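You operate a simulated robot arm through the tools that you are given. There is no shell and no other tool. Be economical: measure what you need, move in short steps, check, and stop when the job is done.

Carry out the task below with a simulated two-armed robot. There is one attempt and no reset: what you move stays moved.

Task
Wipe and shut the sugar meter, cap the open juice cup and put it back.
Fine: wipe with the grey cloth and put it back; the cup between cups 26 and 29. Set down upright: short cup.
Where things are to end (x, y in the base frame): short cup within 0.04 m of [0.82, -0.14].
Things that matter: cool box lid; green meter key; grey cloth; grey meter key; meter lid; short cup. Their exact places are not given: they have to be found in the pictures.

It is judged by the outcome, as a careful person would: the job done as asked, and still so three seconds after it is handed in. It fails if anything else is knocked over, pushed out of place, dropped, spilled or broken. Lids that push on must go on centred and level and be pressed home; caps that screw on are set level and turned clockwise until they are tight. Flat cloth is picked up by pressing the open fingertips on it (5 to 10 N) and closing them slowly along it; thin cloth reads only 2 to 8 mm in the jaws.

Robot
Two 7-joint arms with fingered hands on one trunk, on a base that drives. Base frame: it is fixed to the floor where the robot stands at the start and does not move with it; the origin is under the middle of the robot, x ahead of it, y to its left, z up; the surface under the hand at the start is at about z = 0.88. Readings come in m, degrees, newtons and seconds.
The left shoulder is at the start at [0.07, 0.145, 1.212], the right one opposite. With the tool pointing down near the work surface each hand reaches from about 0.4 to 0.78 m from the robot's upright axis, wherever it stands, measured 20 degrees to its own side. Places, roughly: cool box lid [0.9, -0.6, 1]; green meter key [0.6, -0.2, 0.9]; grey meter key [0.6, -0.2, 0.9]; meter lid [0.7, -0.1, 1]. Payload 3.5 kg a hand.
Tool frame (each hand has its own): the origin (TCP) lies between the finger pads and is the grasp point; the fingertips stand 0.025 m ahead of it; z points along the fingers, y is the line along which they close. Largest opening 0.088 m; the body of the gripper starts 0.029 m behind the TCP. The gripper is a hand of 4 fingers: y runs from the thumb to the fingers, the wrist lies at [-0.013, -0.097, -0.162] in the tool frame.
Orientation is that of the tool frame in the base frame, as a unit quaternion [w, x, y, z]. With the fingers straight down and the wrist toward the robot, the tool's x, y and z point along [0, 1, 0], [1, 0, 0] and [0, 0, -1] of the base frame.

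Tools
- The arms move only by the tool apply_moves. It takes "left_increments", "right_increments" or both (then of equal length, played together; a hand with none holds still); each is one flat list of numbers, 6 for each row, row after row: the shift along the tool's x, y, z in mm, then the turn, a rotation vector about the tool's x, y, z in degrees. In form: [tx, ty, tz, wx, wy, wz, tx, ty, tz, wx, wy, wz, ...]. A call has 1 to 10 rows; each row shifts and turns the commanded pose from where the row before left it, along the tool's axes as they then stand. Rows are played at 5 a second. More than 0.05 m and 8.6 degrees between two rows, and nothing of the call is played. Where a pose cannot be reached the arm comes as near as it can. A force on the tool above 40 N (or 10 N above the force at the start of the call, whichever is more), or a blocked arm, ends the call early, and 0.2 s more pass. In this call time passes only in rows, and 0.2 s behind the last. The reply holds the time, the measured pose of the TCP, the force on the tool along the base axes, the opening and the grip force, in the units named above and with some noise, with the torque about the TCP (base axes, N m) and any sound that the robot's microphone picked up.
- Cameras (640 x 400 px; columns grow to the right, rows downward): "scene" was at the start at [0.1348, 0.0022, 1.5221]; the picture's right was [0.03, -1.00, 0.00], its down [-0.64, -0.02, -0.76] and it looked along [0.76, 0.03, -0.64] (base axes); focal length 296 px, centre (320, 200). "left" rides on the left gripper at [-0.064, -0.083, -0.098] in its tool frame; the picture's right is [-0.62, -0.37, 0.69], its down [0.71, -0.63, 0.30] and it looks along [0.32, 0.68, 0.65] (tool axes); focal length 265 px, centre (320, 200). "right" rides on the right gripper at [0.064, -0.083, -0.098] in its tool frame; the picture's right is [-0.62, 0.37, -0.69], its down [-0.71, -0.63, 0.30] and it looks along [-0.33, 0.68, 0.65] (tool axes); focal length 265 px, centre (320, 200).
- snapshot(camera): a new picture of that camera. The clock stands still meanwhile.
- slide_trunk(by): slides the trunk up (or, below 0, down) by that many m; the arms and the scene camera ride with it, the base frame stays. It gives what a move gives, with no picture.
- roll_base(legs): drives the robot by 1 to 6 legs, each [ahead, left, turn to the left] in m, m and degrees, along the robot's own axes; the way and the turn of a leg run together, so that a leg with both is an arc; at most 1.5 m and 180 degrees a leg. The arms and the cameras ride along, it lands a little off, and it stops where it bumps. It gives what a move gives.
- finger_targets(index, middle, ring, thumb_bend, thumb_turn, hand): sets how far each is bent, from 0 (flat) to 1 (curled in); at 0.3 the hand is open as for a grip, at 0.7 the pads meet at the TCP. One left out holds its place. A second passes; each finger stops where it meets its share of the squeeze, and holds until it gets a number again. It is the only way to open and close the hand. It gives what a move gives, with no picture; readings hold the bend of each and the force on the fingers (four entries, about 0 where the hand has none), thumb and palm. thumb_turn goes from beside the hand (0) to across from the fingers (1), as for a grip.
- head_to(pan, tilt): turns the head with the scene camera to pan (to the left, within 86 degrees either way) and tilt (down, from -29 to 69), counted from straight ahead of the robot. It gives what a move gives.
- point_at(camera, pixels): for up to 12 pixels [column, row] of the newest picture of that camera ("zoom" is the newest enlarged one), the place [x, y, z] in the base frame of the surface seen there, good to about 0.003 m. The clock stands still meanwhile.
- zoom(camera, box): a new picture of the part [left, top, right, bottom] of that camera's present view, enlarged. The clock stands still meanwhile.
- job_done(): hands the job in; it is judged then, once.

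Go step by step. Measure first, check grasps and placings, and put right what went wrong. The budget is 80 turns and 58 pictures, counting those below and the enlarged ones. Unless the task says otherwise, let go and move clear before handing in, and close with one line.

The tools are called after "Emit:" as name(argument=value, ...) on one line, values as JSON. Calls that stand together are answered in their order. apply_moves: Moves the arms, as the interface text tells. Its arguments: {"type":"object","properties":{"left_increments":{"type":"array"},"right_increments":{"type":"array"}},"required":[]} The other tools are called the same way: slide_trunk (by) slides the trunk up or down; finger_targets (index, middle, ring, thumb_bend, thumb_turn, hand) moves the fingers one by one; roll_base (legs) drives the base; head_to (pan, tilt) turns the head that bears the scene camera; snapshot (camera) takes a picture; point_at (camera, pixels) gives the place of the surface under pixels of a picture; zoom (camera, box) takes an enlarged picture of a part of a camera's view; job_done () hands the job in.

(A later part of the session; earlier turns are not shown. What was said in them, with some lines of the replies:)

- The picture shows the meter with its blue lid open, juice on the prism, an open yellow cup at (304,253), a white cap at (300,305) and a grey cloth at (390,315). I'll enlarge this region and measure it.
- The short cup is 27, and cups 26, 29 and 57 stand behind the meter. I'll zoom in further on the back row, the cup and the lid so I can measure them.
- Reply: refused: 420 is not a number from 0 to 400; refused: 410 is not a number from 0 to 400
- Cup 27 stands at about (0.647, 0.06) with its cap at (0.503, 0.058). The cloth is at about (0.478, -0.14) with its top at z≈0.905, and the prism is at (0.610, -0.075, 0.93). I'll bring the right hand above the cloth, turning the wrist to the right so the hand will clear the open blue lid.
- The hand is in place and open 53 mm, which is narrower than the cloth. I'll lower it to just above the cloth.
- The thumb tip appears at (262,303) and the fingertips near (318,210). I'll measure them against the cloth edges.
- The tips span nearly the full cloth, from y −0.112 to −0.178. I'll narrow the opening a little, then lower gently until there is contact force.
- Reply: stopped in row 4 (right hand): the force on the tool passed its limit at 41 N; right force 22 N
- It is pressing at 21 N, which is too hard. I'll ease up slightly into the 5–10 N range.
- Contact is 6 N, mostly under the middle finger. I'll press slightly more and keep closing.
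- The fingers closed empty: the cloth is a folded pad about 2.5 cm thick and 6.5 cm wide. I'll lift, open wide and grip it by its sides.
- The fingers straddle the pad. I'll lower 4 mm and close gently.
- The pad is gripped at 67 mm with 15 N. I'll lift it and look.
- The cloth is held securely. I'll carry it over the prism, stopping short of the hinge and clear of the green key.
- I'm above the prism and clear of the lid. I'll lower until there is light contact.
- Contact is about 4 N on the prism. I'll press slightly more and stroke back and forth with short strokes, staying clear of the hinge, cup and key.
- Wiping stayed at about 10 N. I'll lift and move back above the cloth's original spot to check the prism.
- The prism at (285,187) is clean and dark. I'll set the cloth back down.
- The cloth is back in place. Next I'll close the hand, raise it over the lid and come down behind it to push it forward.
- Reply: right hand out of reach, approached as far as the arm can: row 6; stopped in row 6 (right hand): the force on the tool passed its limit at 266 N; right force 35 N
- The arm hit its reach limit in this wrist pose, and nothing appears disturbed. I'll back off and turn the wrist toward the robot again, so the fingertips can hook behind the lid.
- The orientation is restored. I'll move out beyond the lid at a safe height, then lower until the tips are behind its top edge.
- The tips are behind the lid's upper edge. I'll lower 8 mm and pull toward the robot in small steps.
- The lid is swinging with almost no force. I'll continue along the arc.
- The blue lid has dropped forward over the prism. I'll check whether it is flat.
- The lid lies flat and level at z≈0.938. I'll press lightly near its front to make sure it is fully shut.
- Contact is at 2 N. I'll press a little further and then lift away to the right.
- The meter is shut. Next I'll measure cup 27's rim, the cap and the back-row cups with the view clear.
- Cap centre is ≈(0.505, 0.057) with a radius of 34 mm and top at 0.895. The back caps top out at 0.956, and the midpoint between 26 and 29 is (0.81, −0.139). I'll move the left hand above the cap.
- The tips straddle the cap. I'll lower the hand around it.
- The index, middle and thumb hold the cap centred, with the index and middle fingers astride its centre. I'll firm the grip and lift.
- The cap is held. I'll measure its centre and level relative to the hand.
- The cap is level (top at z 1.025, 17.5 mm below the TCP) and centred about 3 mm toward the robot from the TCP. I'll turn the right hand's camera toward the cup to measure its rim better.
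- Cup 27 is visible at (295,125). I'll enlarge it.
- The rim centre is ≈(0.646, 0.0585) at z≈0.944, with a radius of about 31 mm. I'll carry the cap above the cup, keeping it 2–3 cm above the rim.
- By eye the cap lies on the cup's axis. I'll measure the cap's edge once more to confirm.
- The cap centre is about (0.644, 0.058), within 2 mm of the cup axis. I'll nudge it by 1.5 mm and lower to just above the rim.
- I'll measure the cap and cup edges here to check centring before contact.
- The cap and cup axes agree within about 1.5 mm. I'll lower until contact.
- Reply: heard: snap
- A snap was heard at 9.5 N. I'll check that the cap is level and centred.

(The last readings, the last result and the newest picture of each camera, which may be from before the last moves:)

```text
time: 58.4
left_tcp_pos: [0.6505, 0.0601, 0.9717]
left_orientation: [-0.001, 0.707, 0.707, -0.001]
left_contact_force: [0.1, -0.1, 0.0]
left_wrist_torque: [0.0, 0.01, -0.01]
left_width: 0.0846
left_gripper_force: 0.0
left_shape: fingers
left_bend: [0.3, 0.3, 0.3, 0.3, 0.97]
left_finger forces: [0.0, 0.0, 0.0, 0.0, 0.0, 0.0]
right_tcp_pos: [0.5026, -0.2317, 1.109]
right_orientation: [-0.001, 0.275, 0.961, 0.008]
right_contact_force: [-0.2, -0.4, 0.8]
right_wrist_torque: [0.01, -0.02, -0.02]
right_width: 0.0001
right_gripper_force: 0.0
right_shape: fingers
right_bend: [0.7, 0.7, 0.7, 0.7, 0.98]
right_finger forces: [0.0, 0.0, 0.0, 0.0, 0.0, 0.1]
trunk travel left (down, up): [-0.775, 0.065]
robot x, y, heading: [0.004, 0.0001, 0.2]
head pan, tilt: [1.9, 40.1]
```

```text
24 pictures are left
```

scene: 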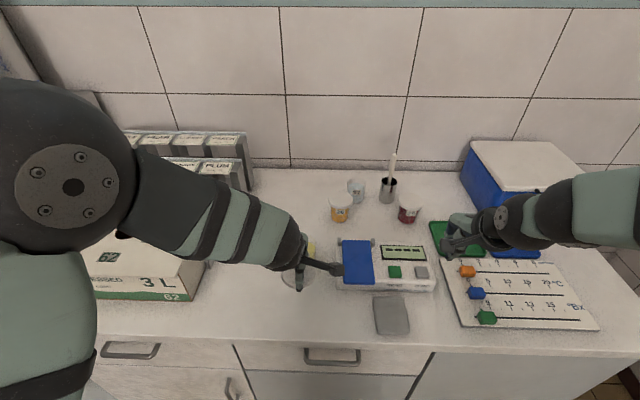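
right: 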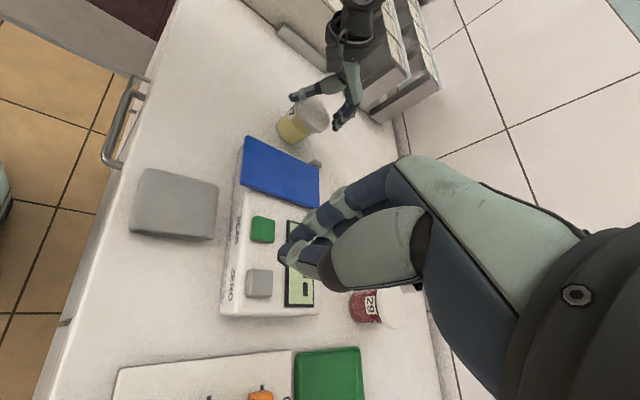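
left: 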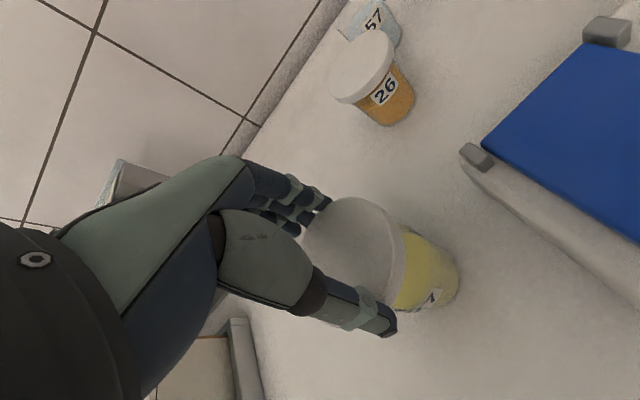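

The cap is level (top ≈0.956, matching the neighbours) and centred. I'll lower the open left hand to grip the cup body beneath the cap, and check how close the base is to the counter.

Emit:
point_at(camera="right", pixels=[[4, 190], [8, 205], [140, 90], [65, 330], [110, 160]])

Emit:
apply_moves(left_increments=[0, -3, 10, 0, 0, 0, 0, 0, 10, 0, 0, 0, 0, 0, 8, 0, 0, 0, 0, 0, 6, 0, 0, 0])

Emit:
zoom(camera="right", box=[245, 65, 385, 160])

```text
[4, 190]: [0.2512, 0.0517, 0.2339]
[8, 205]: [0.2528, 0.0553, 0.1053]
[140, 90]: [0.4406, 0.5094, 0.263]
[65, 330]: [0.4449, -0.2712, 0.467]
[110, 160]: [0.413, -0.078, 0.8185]
```

```text
time: 59.4
left_tcp_pos: [0.6464, 0.0586, 0.9428]
left_orientation: [0.003, 0.706, 0.708, 0.003]
left_contact_force: [-0.7, -1.4, 21.7]
left_wrist_torque: [-0.03, 0.1, 0.02]
left_width: 0.0939
left_gripper_force: 9.1
left_shape: fingers
left_bend: [0.28, 0.3, 0.3, 0.27, 0.97]
left_finger forces: [7.9, 0.0, 0.0, 0.0, 10.2, 0.1]
right_tcp_pos: [0.4993, -0.232, 1.1106]
right_orientation: [0.001, 0.274, 0.962, 0.01]
right_contact_force: [-0.5, 0.0, -0.3]
right_wrist_torque: [-0.01, 0.01, -0.04]
right_width: 0.0002
right_gripper_force: 0.1
right_shape: fingers
right_bend: [0.7, 0.7, 0.7, 0.7, 0.98]
right_finger forces: [0.0, 0.0, 0.0, 0.0, 0.1, 0.1]
trunk travel left (down, up): [-0.775, 0.065]
robot x, y, heading: [0.0003, 0.0024, 0.2]
head pan, tilt: [1.9, 40.1]
```

```text
4.21 times, centred on (315, 112) of right
```

zoom: 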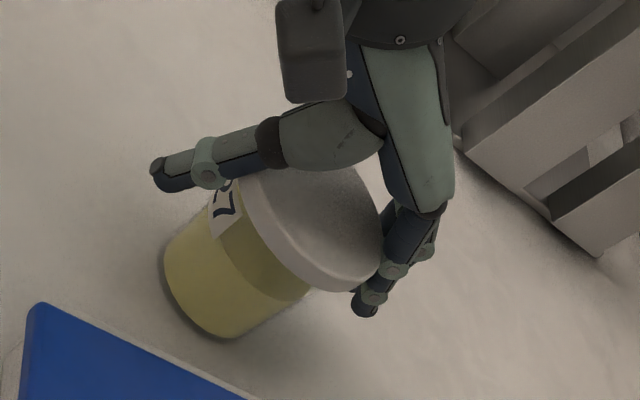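

The fingers wedged on the cap rim at 22 N, pressing straight down. I'll rise 5 mm and close gently, with the tips just below the cap.

Emit:
apply_moves(left_increments=[0, 0, -4, 0, 0, 0])

Emit:
finger_targets(hand="left", index=0.42, middle=0.42, ring=0.42, thumb_bend=0.42)

```text
time: 59.8
left_tcp_pos: [0.646, 0.0584, 0.9418]
left_orientation: [0.001, 0.707, 0.707, 0.001]
left_contact_force: [1.1, -1.4, 15.4]
left_wrist_torque: [-0.07, -0.09, 0.05]
left_width: 0.0945
left_gripper_force: 8.0
left_shape: fingers
left_bend: [0.27, 0.3, 0.3, 0.27, 0.97]
left_finger forces: [9.1, 0.0, 0.0, 0.1, 7.1, 0.0]
right_tcp_pos: [0.4987, -0.232, 1.1103]
right_orientation: [0.0, 0.275, 0.961, 0.009]
right_contact_force: [0.2, -0.6, -0.2]
right_wrist_torque: [-0.03, 0.03, -0.01]
right_width: 0.0
right_gripper_force: 0.0
right_shape: fingers
right_bend: [0.7, 0.7, 0.7, 0.7, 0.98]
right_finger forces: [0.0, 0.0, 0.1, 0.0, 0.1, 0.0]
trunk travel left (down, up): [-0.775, 0.065]
robot x, y, heading: [0.0005, 0.0005, 0.1]
head pan, tilt: [1.9, 40.1]
```

```text
time: 60.8
left_tcp_pos: [0.6447, 0.0588, 0.9425]
left_orientation: [0.0, 0.707, 0.707, 0.001]
left_contact_force: [1.3, -0.9, 16.2]
left_wrist_torque: [-0.03, -0.1, 0.03]
left_width: 0.0864
left_gripper_force: 18.5
left_shape: fingers
left_bend: [0.27, 0.42, 0.42, 0.35, 0.97]
left_finger forces: [19.7, 0.1, 0.0, 0.1, 17.6, 0.0]
right_tcp_pos: [0.4978, -0.2315, 1.11]
right_orientation: [-0.001, 0.275, 0.962, 0.008]
right_contact_force: [-1.0, -0.3, -0.6]
right_wrist_torque: [0.02, -0.01, 0.02]
right_width: 0.0001
right_gripper_force: 0.2
right_shape: fingers
right_bend: [0.7, 0.7, 0.7, 0.7, 0.98]
right_finger forces: [0.0, 0.1, 0.0, 0.1, 0.1, 0.1]
trunk travel left (down, up): [-0.775, 0.065]
robot x, y, heading: [0.0022, -0.0032, 0.0]
head pan, tilt: [1.9, 40.1]
```

The index finger is blocked higher up on the cap. I'll open, rise about 12 mm so the pads meet the cap's side with the tips just under its overhang, and re-grip.

Emit:
finger_targets(hand="left", index=0.27, middle=0.27, ring=0.27, thumb_bend=0.27)

Emit:
apply_moves(left_increments=[0, 0, -4, 0, 0, 0, 0, 0, -5, 0, 0, 0, 0, 0, -4, 0, 0, 0])

Emit:
zoom(camera="right", box=[245, 65, 385, 160])

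```text
time: 61.8
left_tcp_pos: [0.6458, 0.0589, 0.9423]
left_orientation: [0.0, 0.707, 0.707, 0.0]
left_contact_force: [-1.6, -1.2, 10.3]
left_wrist_torque: [-0.01, -0.06, 0.02]
left_width: 0.0965
left_gripper_force: 5.3
left_shape: fingers
left_bend: [0.25, 0.27, 0.27, 0.25, 0.97]
left_finger forces: [4.7, 0.1, 0.0, 0.0, 6.0, 0.1]
right_tcp_pos: [0.4999, -0.2329, 1.1096]
right_orientation: [0.0, 0.275, 0.961, 0.009]
right_contact_force: [0.4, -0.1, 0.5]
right_wrist_torque: [0.03, -0.04, -0.01]
right_width: 0.0001
right_gripper_force: 0.2
right_shape: fingers
right_bend: [0.7, 0.7, 0.7, 0.7, 0.98]
right_finger forces: [0.0, 0.0, 0.1, 0.0, 0.0, 0.0]
trunk travel left (down, up): [-0.775, 0.065]
robot x, y, heading: [0.0022, -0.0029, 0.1]
head pan, tilt: [1.9, 40.1]
```

```text
time: 62.6
left_tcp_pos: [0.6452, 0.0597, 0.9538]
left_orientation: [-0.001, 0.707, 0.707, 0.0]
left_contact_force: [-0.5, 0.1, -0.2]
left_wrist_torque: [0.0, -0.01, -0.03]
left_width: 0.0915
left_gripper_force: 0.4
left_shape: fingers
left_bend: [0.27, 0.27, 0.27, 0.26, 0.97]
left_finger forces: [0.0, 0.0, 0.0, 0.1, 0.3, 0.1]
right_tcp_pos: [0.5023, -0.2316, 1.1091]
right_orientation: [0.0, 0.275, 0.961, 0.008]
right_contact_force: [-0.7, 0.2, 1.0]
right_wrist_torque: [-0.03, -0.01, -0.01]
right_width: 0.0001
right_gripper_force: 0.1
right_shape: fingers
right_bend: [0.7, 0.7, 0.7, 0.7, 0.98]
right_finger forces: [0.1, 0.0, 0.1, 0.1, 0.0, 0.1]
trunk travel left (down, up): [-0.775, 0.065]
robot x, y, heading: [0.0015, -0.0008, -0.2]
head pan, tilt: [1.9, 40.1]
```

```text
4.21 times, centred on (315, 112) of right
```

zoom: 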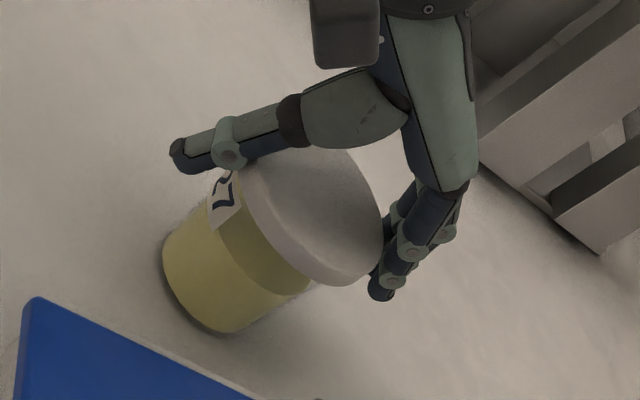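

The cup is undisturbed. I'll close gently.

Emit:
finger_targets(hand="left", index=0.4, middle=0.4, ring=0.36, thumb_bend=0.4)

Emit:
finger_targets(hand="left", index=0.5, middle=0.5, thumb_bend=0.47)

Emit:
zoom(camera="right", box=[245, 65, 385, 160])

```text
time: 63.6
left_tcp_pos: [0.647, 0.0589, 0.9536]
left_orientation: [0.001, 0.707, 0.708, -0.001]
left_contact_force: [-1.3, -0.3, 1.5]
left_wrist_torque: [0.01, 0.0, 0.01]
left_width: 0.0792
left_gripper_force: 7.4
left_shape: fingers
left_bend: [0.33, 0.4, 0.36, 0.34, 0.97]
left_finger forces: [7.0, 0.1, 0.0, 0.0, 7.9, 0.0]
right_tcp_pos: [0.5009, -0.2316, 1.1095]
right_orientation: [0.0, 0.274, 0.962, 0.01]
right_contact_force: [0.6, -0.3, 0.4]
right_wrist_torque: [-0.02, -0.02, 0.0]
right_width: 0.0001
right_gripper_force: 0.0
right_shape: fingers
right_bend: [0.7, 0.7, 0.7, 0.7, 0.98]
right_finger forces: [0.0, 0.0, 0.0, 0.1, 0.1, 0.0]
trunk travel left (down, up): [-0.775, 0.065]
robot x, y, heading: [-0.0018, 0.0027, -0.2]
head pan, tilt: [1.9, 40.1]
```

```text
time: 64.6
left_tcp_pos: [0.6468, 0.0584, 0.9555]
left_orientation: [0.0, 0.708, 0.707, 0.0]
left_contact_force: [0.3, -0.8, 2.7]
left_wrist_torque: [-0.02, -0.12, 0.0]
left_width: 0.0752
left_gripper_force: 15.9
left_shape: fingers
left_bend: [0.35, 0.48, 0.36, 0.37, 0.97]
left_finger forces: [14.2, 2.1, 0.0, 0.1, 15.5, 0.0]
right_tcp_pos: [0.5011, -0.2308, 1.11]
right_orientation: [0.0, 0.274, 0.962, 0.008]
right_contact_force: [-0.2, -0.8, 0.6]
right_wrist_torque: [-0.01, -0.01, -0.02]
right_width: 0.0
right_gripper_force: 0.1
right_shape: fingers
right_bend: [0.7, 0.7, 0.7, 0.7, 0.98]
right_finger forces: [0.0, 0.0, 0.0, 0.0, 0.1, 0.1]
trunk travel left (down, up): [-0.775, 0.065]
robot x, y, heading: [-0.0009, -0.0029, 0.4]
head pan, tilt: [1.9, 40.1]
```

```text
4.21 times, centred on (315, 112) of right
```

zoom: 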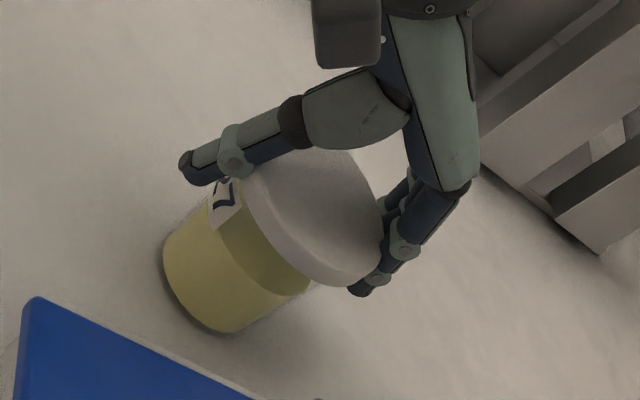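

Index and thumb hold at 14–15 N, with the tips tucked under the cap. I'll lift slightly and check that it stays upright.

Emit:
apply_moves(left_increments=[0, 0, -5, 0, 0, 0, 0, 0, -10, 0, 0, 0, 0, 0, -10, 0, 0, 0])

Emit:
zoom(camera="right", box=[245, 45, 385, 160])

```text
time: 65.4
left_tcp_pos: [0.6469, 0.0576, 0.9802]
left_orientation: [-0.001, 0.708, 0.707, -0.001]
left_contact_force: [-0.3, -0.1, -1.5]
left_wrist_torque: [0.0, -0.01, 0.03]
left_width: 0.0752
left_gripper_force: 15.2
left_shape: fingers
left_bend: [0.35, 0.48, 0.36, 0.37, 0.97]
left_finger forces: [13.5, 2.2, 0.0, 0.1, 15.4, 0.1]
right_tcp_pos: [0.5019, -0.2316, 1.1091]
right_orientation: [-0.001, 0.275, 0.961, 0.009]
right_contact_force: [0.3, 0.0, 0.1]
right_wrist_torque: [-0.03, 0.0, 0.01]
right_width: 0.0
right_gripper_force: 0.0
right_shape: fingers
right_bend: [0.7, 0.7, 0.7, 0.7, 0.98]
right_finger forces: [0.0, 0.0, 0.1, 0.0, 0.0, 0.0]
trunk travel left (down, up): [-0.775, 0.065]
robot x, y, heading: [0.0016, 0.0017, -0.1]
head pan, tilt: [1.9, 40.1]
```

```text
3.48 times, centred on (315, 102) of right
```

zoom: 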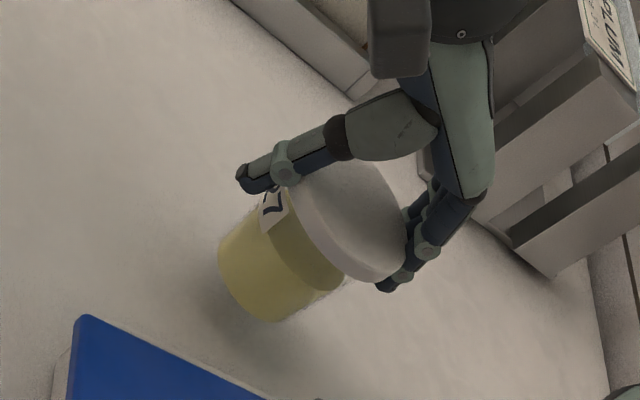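

The cup came up upright and capped. I'll raise both hands clear and drive the base to the right and slightly ahead.

Emit:
apply_moves(left_increments=[0, 0, -30, 0, 0, 0, 0, 0, -30, 0, 0, 0, 0, 0, -30, 0, 0, 0, 0, 0, -20, 0, 0, 0], right_increments=[0, 0, -30, 0, 0, 0, 0, 0, -30, 0, 0, 0, 0, 0, -30, 0, 0, 0, 0, 0, -20, 0, 0, 0])

Emit:
roll_base(legs=[[0, -0.15, 0], [0.08, 0, 0]])

Emit:
snapshot(camera="scene")

```text
time: 66.4
left_tcp_pos: [0.6452, 0.0586, 1.0905]
left_orientation: [-0.001, 0.707, 0.707, -0.001]
left_contact_force: [0.4, 0.3, -1.7]
left_wrist_torque: [0.0, 0.01, 0.0]
left_width: 0.0751
left_gripper_force: 15.3
left_shape: fingers
left_bend: [0.35, 0.48, 0.36, 0.37, 0.97]
left_finger forces: [13.6, 2.2, 0.0, 0.1, 15.3, 0.1]
right_tcp_pos: [0.502, -0.2341, 1.2192]
right_orientation: [-0.001, 0.275, 0.961, 0.008]
right_contact_force: [0.7, 0.1, -0.1]
right_wrist_torque: [-0.05, -0.01, 0.0]
right_width: 0.0002
right_gripper_force: 0.1
right_shape: fingers
right_bend: [0.7, 0.7, 0.7, 0.7, 0.98]
right_finger forces: [0.0, 0.0, 0.1, 0.0, 0.1, 0.1]
trunk travel left (down, up): [-0.775, 0.065]
robot x, y, heading: [-0.0025, 0.0001, 0.1]
head pan, tilt: [1.9, 40.1]
```

```text
time: 68.4
left_tcp_pos: [0.7199, -0.0898, 1.0907]
left_orientation: [0.002, 0.705, 0.709, 0.0]
left_contact_force: [-1.1, -0.5, -1.3]
left_wrist_torque: [-0.03, 0.02, 0.0]
left_width: 0.0747
left_gripper_force: 15.3
left_shape: fingers
left_bend: [0.35, 0.48, 0.36, 0.37, 0.97]
left_finger forces: [13.5, 2.2, 0.0, 0.0, 15.3, 0.0]
right_tcp_pos: [0.5782, -0.3818, 1.2207]
right_orientation: [0.002, 0.273, 0.962, 0.009]
right_contact_force: [-0.5, 0.2, -0.1]
right_wrist_torque: [-0.02, -0.02, -0.01]
right_width: 0.0
right_gripper_force: 0.1
right_shape: fingers
right_bend: [0.7, 0.7, 0.7, 0.7, 0.98]
right_finger forces: [0.1, 0.0, 0.0, 0.0, 0.0, 0.0]
trunk travel left (down, up): [-0.775, 0.065]
robot x, y, heading: [0.0792, -0.1508, 0.1]
head pan, tilt: [1.9, 40.1]
```

```text
19 pictures are left
```

scene: 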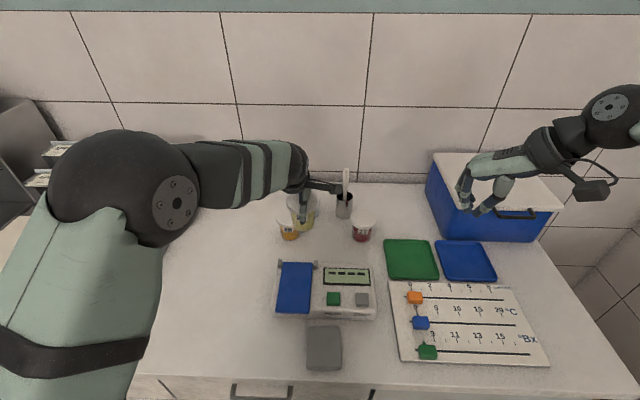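

The base landed as asked. I'll carry the cup above the gap between 26 and 29.

Emit:
apply_moves(left_increments=[-16.5, 28, 0, 0, 0, 0, -16.5, 28, 0, 0, 0, 0, -16.5, 27, 0, 0, 0, 0])

Emit:
zoom(camera="scene", box=[250, 140, 430, 300])

Emit:
snapshot(camera="left")

```text
time: 69.2
left_tcp_pos: [0.8068, -0.1384, 1.0851]
left_orientation: [-0.002, 0.705, 0.709, -0.002]
left_contact_force: [-0.1, 0.6, -0.9]
left_wrist_torque: [0.01, 0.0, 0.0]
left_width: 0.0745
left_gripper_force: 14.9
left_shape: fingers
left_bend: [0.36, 0.48, 0.36, 0.37, 0.97]
left_finger forces: [13.4, 2.2, 0.1, 0.1, 14.9, 0.1]
left hand out of reach, approached as far as the arm can: row 3
right_tcp_pos: [0.5864, -0.3826, 1.2163]
right_orientation: [-0.004, 0.271, 0.962, 0.008]
right_contact_force: [0.4, -0.4, 0.4]
right_wrist_torque: [-0.02, 0.0, 0.04]
right_width: 0.0
right_gripper_force: 0.1
right_shape: fingers
right_bend: [0.7, 0.7, 0.7, 0.7, 0.98]
right_finger forces: [0.0, 0.1, 0.0, 0.0, 0.0, 0.0]
trunk travel left (down, up): [-0.775, 0.065]
robot x, y, heading: [0.0787, -0.1502, 0.4]
head pan, tilt: [1.9, 40.1]
```

```text
2.50 times, centred on (340, 220) of scene
```

zoom: 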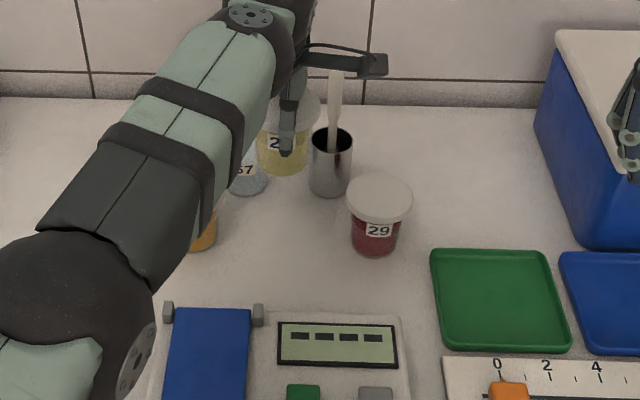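

```text
17 pictures are left
```

left: 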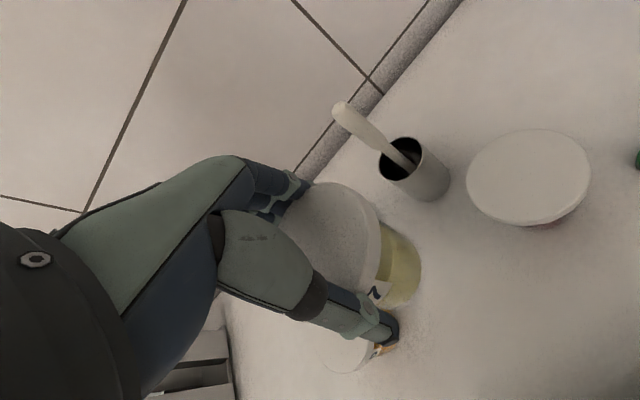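

I'm at the edge of the arm's reach but in the right position. I'll measure the held cap and the neighbours before descending with the trunk.

Emit:
point_at(camera="left", pixels=[[330, 187], [365, 205], [380, 245], [370, 275], [335, 240], [530, 175], [468, 180], [590, 175], [440, 185], [340, 350], [415, 270], [395, 300]])

```text
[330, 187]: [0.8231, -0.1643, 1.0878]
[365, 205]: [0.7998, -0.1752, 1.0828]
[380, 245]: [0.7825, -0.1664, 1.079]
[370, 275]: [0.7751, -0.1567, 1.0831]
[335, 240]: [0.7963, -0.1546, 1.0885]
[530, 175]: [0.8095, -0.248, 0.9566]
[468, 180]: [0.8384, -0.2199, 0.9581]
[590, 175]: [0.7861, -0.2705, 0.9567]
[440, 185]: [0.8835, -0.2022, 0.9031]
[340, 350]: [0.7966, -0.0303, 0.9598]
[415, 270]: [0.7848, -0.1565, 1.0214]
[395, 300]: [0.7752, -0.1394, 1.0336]
```

The cup is at about (0.803, −0.141), mid-gap. Before lowering, I'll check the forearm's height.

Emit:
point_at(camera="zoom", pixels=[[60, 290], [130, 200], [200, 120], [195, 215], [155, 270], [140, 330], [288, 130], [320, 60], [335, 75]])

```text
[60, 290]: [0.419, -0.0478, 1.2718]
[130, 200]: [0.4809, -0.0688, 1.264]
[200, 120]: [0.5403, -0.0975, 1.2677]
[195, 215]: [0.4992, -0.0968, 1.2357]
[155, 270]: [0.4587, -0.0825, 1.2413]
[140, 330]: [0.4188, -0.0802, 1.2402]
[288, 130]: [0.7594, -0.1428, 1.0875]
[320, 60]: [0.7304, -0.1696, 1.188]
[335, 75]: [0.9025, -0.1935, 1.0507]
```

There is ample clearance. I'll lower with the trunk.

Emit:
slide_trunk(by=-0.08)

Emit:
slide_trunk(by=-0.035)

Emit:
snapshot(camera="left")

```text
time: 70.4
left_tcp_pos: [0.8049, -0.1402, 1.0067]
left_orientation: [0.0, 0.706, 0.709, -0.001]
left_contact_force: [0.2, -0.4, -0.9]
left_wrist_torque: [0.01, -0.02, -0.04]
left_width: 0.0745
left_gripper_force: 14.7
left_shape: fingers
left_bend: [0.36, 0.48, 0.36, 0.37, 0.97]
left_finger forces: [13.5, 2.1, 0.0, 0.0, 14.9, 0.0]
right_tcp_pos: [0.5823, -0.382, 1.1385]
right_orientation: [-0.002, 0.273, 0.962, 0.008]
right_contact_force: [0.1, -1.1, 0.7]
right_wrist_torque: [0.02, -0.02, -0.01]
right_width: 0.0
right_gripper_force: 0.1
right_shape: fingers
right_bend: [0.7, 0.7, 0.7, 0.7, 0.98]
right_finger forces: [0.0, 0.0, 0.0, 0.0, 0.1, 0.0]
trunk travel left (down, up): [-0.695, 0.145]
robot x, y, heading: [0.0799, -0.1497, 0.3]
head pan, tilt: [1.9, 40.1]
```

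```text
time: 71.2
left_tcp_pos: [0.8026, -0.1393, 0.9722]
left_orientation: [0.0, 0.705, 0.709, 0.0]
left_contact_force: [0.1, -0.5, -0.6]
left_wrist_torque: [0.03, 0.01, 0.0]
left_width: 0.0744
left_gripper_force: 15.0
left_shape: fingers
left_bend: [0.36, 0.48, 0.36, 0.37, 0.97]
left_finger forces: [13.4, 2.2, 0.0, 0.1, 14.9, 0.0]
right_tcp_pos: [0.582, -0.3817, 1.104]
right_orientation: [0.0, 0.272, 0.962, 0.009]
right_contact_force: [0.0, -0.4, 0.8]
right_wrist_torque: [-0.01, 0.01, -0.03]
right_width: 0.0001
right_gripper_force: 0.1
right_shape: fingers
right_bend: [0.7, 0.7, 0.7, 0.7, 0.98]
right_finger forces: [0.0, 0.0, 0.0, 0.1, 0.1, 0.0]
trunk travel left (down, up): [-0.66, 0.18]
robot x, y, heading: [0.0813, -0.1516, 0.5]
head pan, tilt: [1.9, 40.1]
```

```text
16 pictures are left
```

left: 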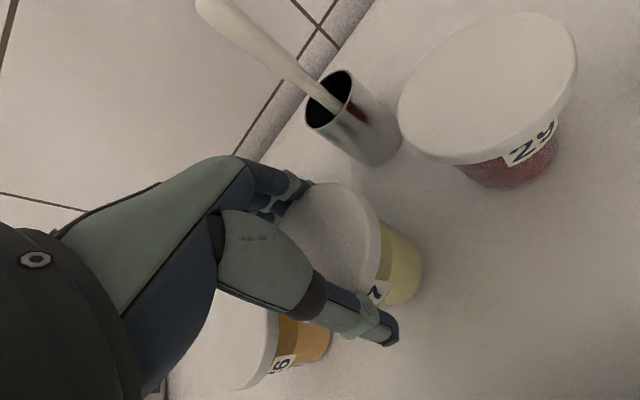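

There is clear space all round. I'll lower the last millimetres.

Emit:
slide_trunk(by=-0.013)

Emit:
slide_trunk(by=-0.003)

```text
time: 71.8
left_tcp_pos: [0.8044, -0.1411, 0.9592]
left_orientation: [0.0, 0.705, 0.709, -0.001]
left_contact_force: [0.2, -0.4, -0.6]
left_wrist_torque: [-0.02, 0.01, 0.0]
left_width: 0.0746
left_gripper_force: 15.5
left_shape: fingers
left_bend: [0.36, 0.48, 0.36, 0.37, 0.97]
left_finger forces: [13.4, 2.2, 0.0, 0.0, 14.9, 0.1]
right_tcp_pos: [0.5823, -0.3817, 1.0927]
right_orientation: [0.0, 0.273, 0.962, 0.009]
right_contact_force: [-0.7, -0.5, 0.7]
right_wrist_torque: [-0.02, -0.01, 0.0]
right_width: 0.0001
right_gripper_force: 0.2
right_shape: fingers
right_bend: [0.7, 0.7, 0.7, 0.7, 0.98]
right_finger forces: [0.1, 0.1, 0.0, 0.0, 0.0, 0.0]
trunk travel left (down, up): [-0.647, 0.193]
robot x, y, heading: [0.08, -0.1505, 0.4]
head pan, tilt: [1.9, 40.1]
```

```text
time: 72.3
left_tcp_pos: [0.8042, -0.1412, 0.9569]
left_orientation: [-0.001, 0.705, 0.709, -0.001]
left_contact_force: [0.5, 0.1, 0.2]
left_wrist_torque: [0.03, -0.01, 0.0]
left_width: 0.0745
left_gripper_force: 15.1
left_shape: fingers
left_bend: [0.36, 0.48, 0.36, 0.37, 0.97]
left_finger forces: [13.4, 2.2, 0.0, 0.1, 14.9, 0.0]
right_tcp_pos: [0.5825, -0.3825, 1.088]
right_orientation: [-0.001, 0.273, 0.962, 0.009]
right_contact_force: [0.3, 0.9, -0.1]
right_wrist_torque: [-0.01, -0.03, 0.02]
right_width: 0.0003
right_gripper_force: 0.0
right_shape: fingers
right_bend: [0.7, 0.7, 0.7, 0.7, 0.98]
right_finger forces: [0.0, 0.1, 0.0, 0.0, 0.0, 0.1]
trunk travel left (down, up): [-0.644, 0.196]
robot x, y, heading: [0.0828, -0.15, 0.1]
head pan, tilt: [1.9, 40.1]
```

Emit:
slide_trunk(by=-0.002)

```text
time: 72.8
left_tcp_pos: [0.805, -0.1395, 0.9555]
left_orientation: [0.0, 0.705, 0.709, 0.0]
left_contact_force: [-0.5, -0.5, 2.3]
left_wrist_torque: [0.0, -0.07, -0.04]
left_width: 0.0745
left_gripper_force: 16.0
left_shape: fingers
left_bend: [0.36, 0.48, 0.36, 0.37, 0.97]
left_finger forces: [13.7, 2.0, 0.0, 0.0, 15.9, 0.0]
right_tcp_pos: [0.5816, -0.3832, 1.0858]
right_orientation: [0.001, 0.272, 0.962, 0.009]
right_contact_force: [0.0, -0.4, -0.2]
right_wrist_torque: [-0.04, -0.01, -0.02]
right_width: 0.0001
right_gripper_force: 0.1
right_shape: fingers
right_bend: [0.7, 0.7, 0.7, 0.7, 0.98]
right_finger forces: [0.1, 0.0, 0.1, 0.0, 0.1, 0.0]
trunk travel left (down, up): [-0.642, 0.198]
robot x, y, heading: [0.0785, -0.1493, 0.0]
head pan, tilt: [1.9, 40.1]
```

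It has touched down at 2.3 N. I'll release, then rise a little and check.

Emit:
finger_targets(hand="left", index=0.27, middle=0.27, ring=0.27, thumb_bend=0.27)

Emit:
slide_trunk(by=0.02)

Emit:
snapshot(camera="left")

```text
time: 73.8
left_tcp_pos: [0.8041, -0.1407, 0.9539]
left_orientation: [-0.001, 0.706, 0.709, 0.0]
left_contact_force: [-0.5, 0.4, 0.0]
left_wrist_torque: [0.01, -0.03, 0.01]
left_width: 0.0903
left_gripper_force: 0.1
left_shape: fingers
left_bend: [0.27, 0.27, 0.27, 0.27, 0.97]
left_finger forces: [0.1, 0.1, 0.0, 0.0, 0.2, 0.0]
right_tcp_pos: [0.581, -0.3813, 1.087]
right_orientation: [0.0, 0.273, 0.962, 0.009]
right_contact_force: [0.2, 0.3, 0.5]
right_wrist_torque: [0.02, 0.01, 0.02]
right_width: 0.0
right_gripper_force: 0.0
right_shape: fingers
right_bend: [0.7, 0.7, 0.7, 0.7, 0.98]
right_finger forces: [0.0, 0.0, 0.1, 0.0, 0.1, 0.1]
trunk travel left (down, up): [-0.642, 0.198]
robot x, y, heading: [0.0776, -0.1483, 0.3]
head pan, tilt: [1.9, 40.1]
```

```text
time: 74.5
left_tcp_pos: [0.8028, -0.1392, 0.9751]
left_orientation: [-0.001, 0.705, 0.71, 0.0]
left_contact_force: [0.3, 0.6, -0.6]
left_wrist_torque: [0.0, 0.0, -0.02]
left_width: 0.0905
left_gripper_force: 0.1
left_shape: fingers
left_bend: [0.27, 0.27, 0.27, 0.27, 0.97]
left_finger forces: [0.0, 0.0, 0.0, 0.1, 0.0, 0.1]
right_tcp_pos: [0.5818, -0.381, 1.107]
right_orientation: [-0.001, 0.272, 0.962, 0.009]
right_contact_force: [-0.1, 0.0, -0.6]
right_wrist_torque: [-0.01, -0.03, -0.01]
right_width: 0.0001
right_gripper_force: 0.1
right_shape: fingers
right_bend: [0.7, 0.7, 0.7, 0.7, 0.98]
right_finger forces: [0.0, 0.0, 0.1, 0.1, 0.0, 0.0]
trunk travel left (down, up): [-0.662, 0.178]
robot x, y, heading: [0.0823, -0.1456, 0.2]
head pan, tilt: [1.9, 40.1]
```

```text
15 pictures are left
```

left: 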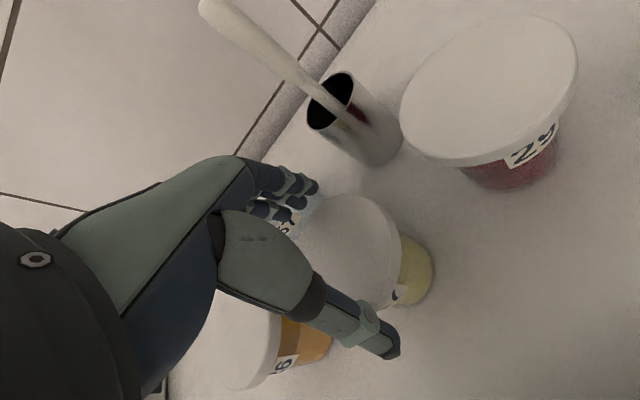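

Released cleanly. I'll raise the trunk straight up, then back the robot away.

Emit:
slide_trunk(by=0.13)

Emit:
roll_base(legs=[[-0.1, 0, 0], [0, 0.15, 0]])

Emit:
apply_moves(left_increments=[30, -30, -20, 0, 0, 0, 30, -30, -20, 0, 0, 0, 30, -30, -20, 0, 0, 0, 30, -30, -20, 0, 0, 0, 30, -20, -20, 0, 0, 0])

Emit:
snapshot(camera="scene")

Emit:
zoom(camera="scene", box=[270, 150, 450, 345])

```text
time: 76.1
left_tcp_pos: [0.8041, -0.1397, 1.1026]
left_orientation: [-0.001, 0.705, 0.709, -0.001]
left_contact_force: [0.0, 0.0, 0.6]
left_wrist_torque: [0.01, 0.01, 0.03]
left_width: 0.0906
left_gripper_force: 0.1
left_shape: fingers
left_bend: [0.27, 0.27, 0.27, 0.27, 0.97]
left_finger forces: [0.0, 0.0, 0.0, 0.1, 0.0, 0.1]
right_tcp_pos: [0.5821, -0.3826, 1.2358]
right_orientation: [-0.001, 0.272, 0.962, 0.01]
right_contact_force: [0.0, -0.4, -0.2]
right_wrist_torque: [0.01, 0.02, 0.01]
right_width: 0.0
right_gripper_force: 0.0
right_shape: fingers
right_bend: [0.7, 0.7, 0.7, 0.7, 0.98]
right_finger forces: [0.0, 0.0, 0.0, 0.0, 0.0, 0.1]
trunk travel left (down, up): [-0.792, 0.048]
robot x, y, heading: [0.0787, -0.1456, 0.4]
head pan, tilt: [1.9, 40.1]
```

```text
time: 78.2
left_tcp_pos: [0.7035, 0.0075, 1.1044]
left_orientation: [-0.001, 0.706, 0.708, 0.001]
left_contact_force: [0.7, -0.4, 1.0]
left_wrist_torque: [0.01, 0.0, -0.01]
left_width: 0.0905
left_gripper_force: 0.0
left_shape: fingers
left_bend: [0.27, 0.27, 0.27, 0.27, 0.97]
left_finger forces: [0.1, 0.1, 0.1, 0.0, 0.1, 0.0]
right_tcp_pos: [0.4822, -0.2352, 1.2348]
right_orientation: [-0.001, 0.273, 0.962, 0.01]
right_contact_force: [-0.1, 0.1, 0.2]
right_wrist_torque: [0.03, -0.03, 0.04]
right_width: 0.0
right_gripper_force: 0.0
right_shape: fingers
right_bend: [0.7, 0.7, 0.7, 0.7, 0.98]
right_finger forces: [0.0, 0.0, 0.0, 0.0, 0.0, 0.0]
trunk travel left (down, up): [-0.792, 0.048]
robot x, y, heading: [-0.0215, -0.0016, -0.0]
head pan, tilt: [1.9, 40.1]
```

```text
time: 79.4
left_tcp_pos: [0.5578, 0.1586, 1.2037]
left_orientation: [0.001, 0.705, 0.709, 0.001]
left_contact_force: [-0.5, -0.1, -0.3]
left_wrist_torque: [-0.03, -0.02, 0.01]
left_width: 0.0907
left_gripper_force: 0.0
left_shape: fingers
left_bend: [0.27, 0.27, 0.27, 0.27, 0.98]
left_finger forces: [0.0, 0.0, 0.0, 0.0, 0.1, 0.0]
left hand out of reach, approached as far as the arm can: row 1
right_tcp_pos: [0.4776, -0.2309, 1.2379]
right_orientation: [0.0, 0.274, 0.962, 0.009]
right_contact_force: [-0.2, -0.1, 0.4]
right_wrist_torque: [0.01, -0.02, -0.01]
right_width: 0.0003
right_gripper_force: 0.1
right_shape: fingers
right_bend: [0.7, 0.7, 0.7, 0.7, 0.98]
right_finger forces: [0.0, 0.1, 0.1, 0.0, 0.1, 0.0]
trunk travel left (down, up): [-0.792, 0.048]
robot x, y, heading: [-0.0208, -0.0003, 0.0]
head pan, tilt: [1.9, 40.1]
```

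```text
14 pictures are left
```

scene: 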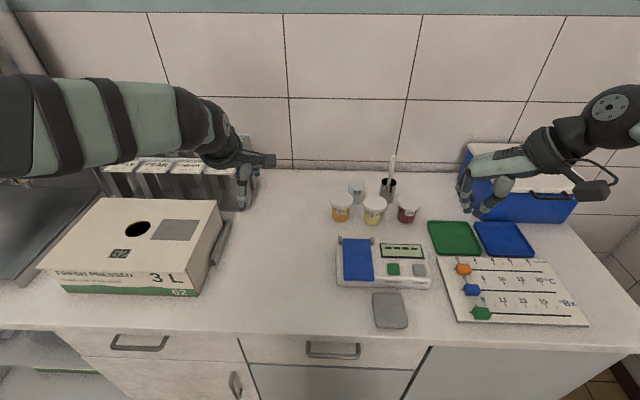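

```text
2.05 times, centred on (360, 248) of scene
```

zoom: 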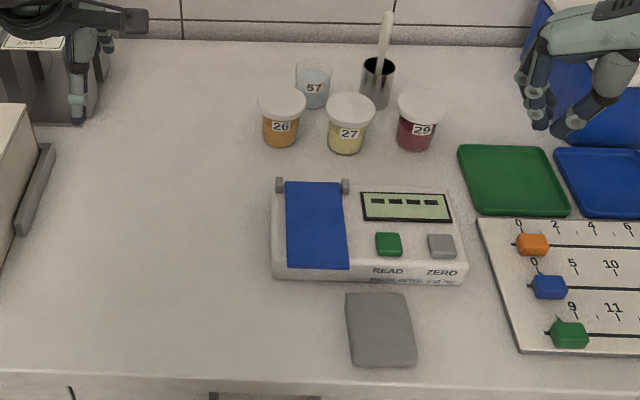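

Cup 27 stands capped between 26 and 29. I'll verify its position and cap.

Emit:
point_at(camera="zoom", pixels=[[351, 95], [351, 120], [328, 108], [374, 108], [351, 108], [282, 102], [420, 105], [317, 225], [295, 255], [340, 260], [380, 330]])

```text
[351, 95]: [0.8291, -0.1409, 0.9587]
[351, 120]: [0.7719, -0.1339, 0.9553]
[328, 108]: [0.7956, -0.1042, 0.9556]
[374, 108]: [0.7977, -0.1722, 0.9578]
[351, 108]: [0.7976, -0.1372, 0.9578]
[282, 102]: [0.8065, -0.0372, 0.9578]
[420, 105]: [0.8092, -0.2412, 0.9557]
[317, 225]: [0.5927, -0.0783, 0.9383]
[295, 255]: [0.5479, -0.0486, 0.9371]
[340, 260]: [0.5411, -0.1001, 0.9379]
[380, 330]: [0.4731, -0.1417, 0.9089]
```

Cup 27 is at about (0.80, −0.138), roughly 20 mm from the target, upright and with its cap level at 0.957. The meter lid is flat, the cloth is back in place, and both hands are clear, so I'm handing in.

Emit:
job_done()

```text
The job is handed in.
```

The sugar meter is wiped and shut, the grey cloth is back where it was, and cup 27 is capped and standing upright between cups 26 and 29, about 20 mm from the target point.
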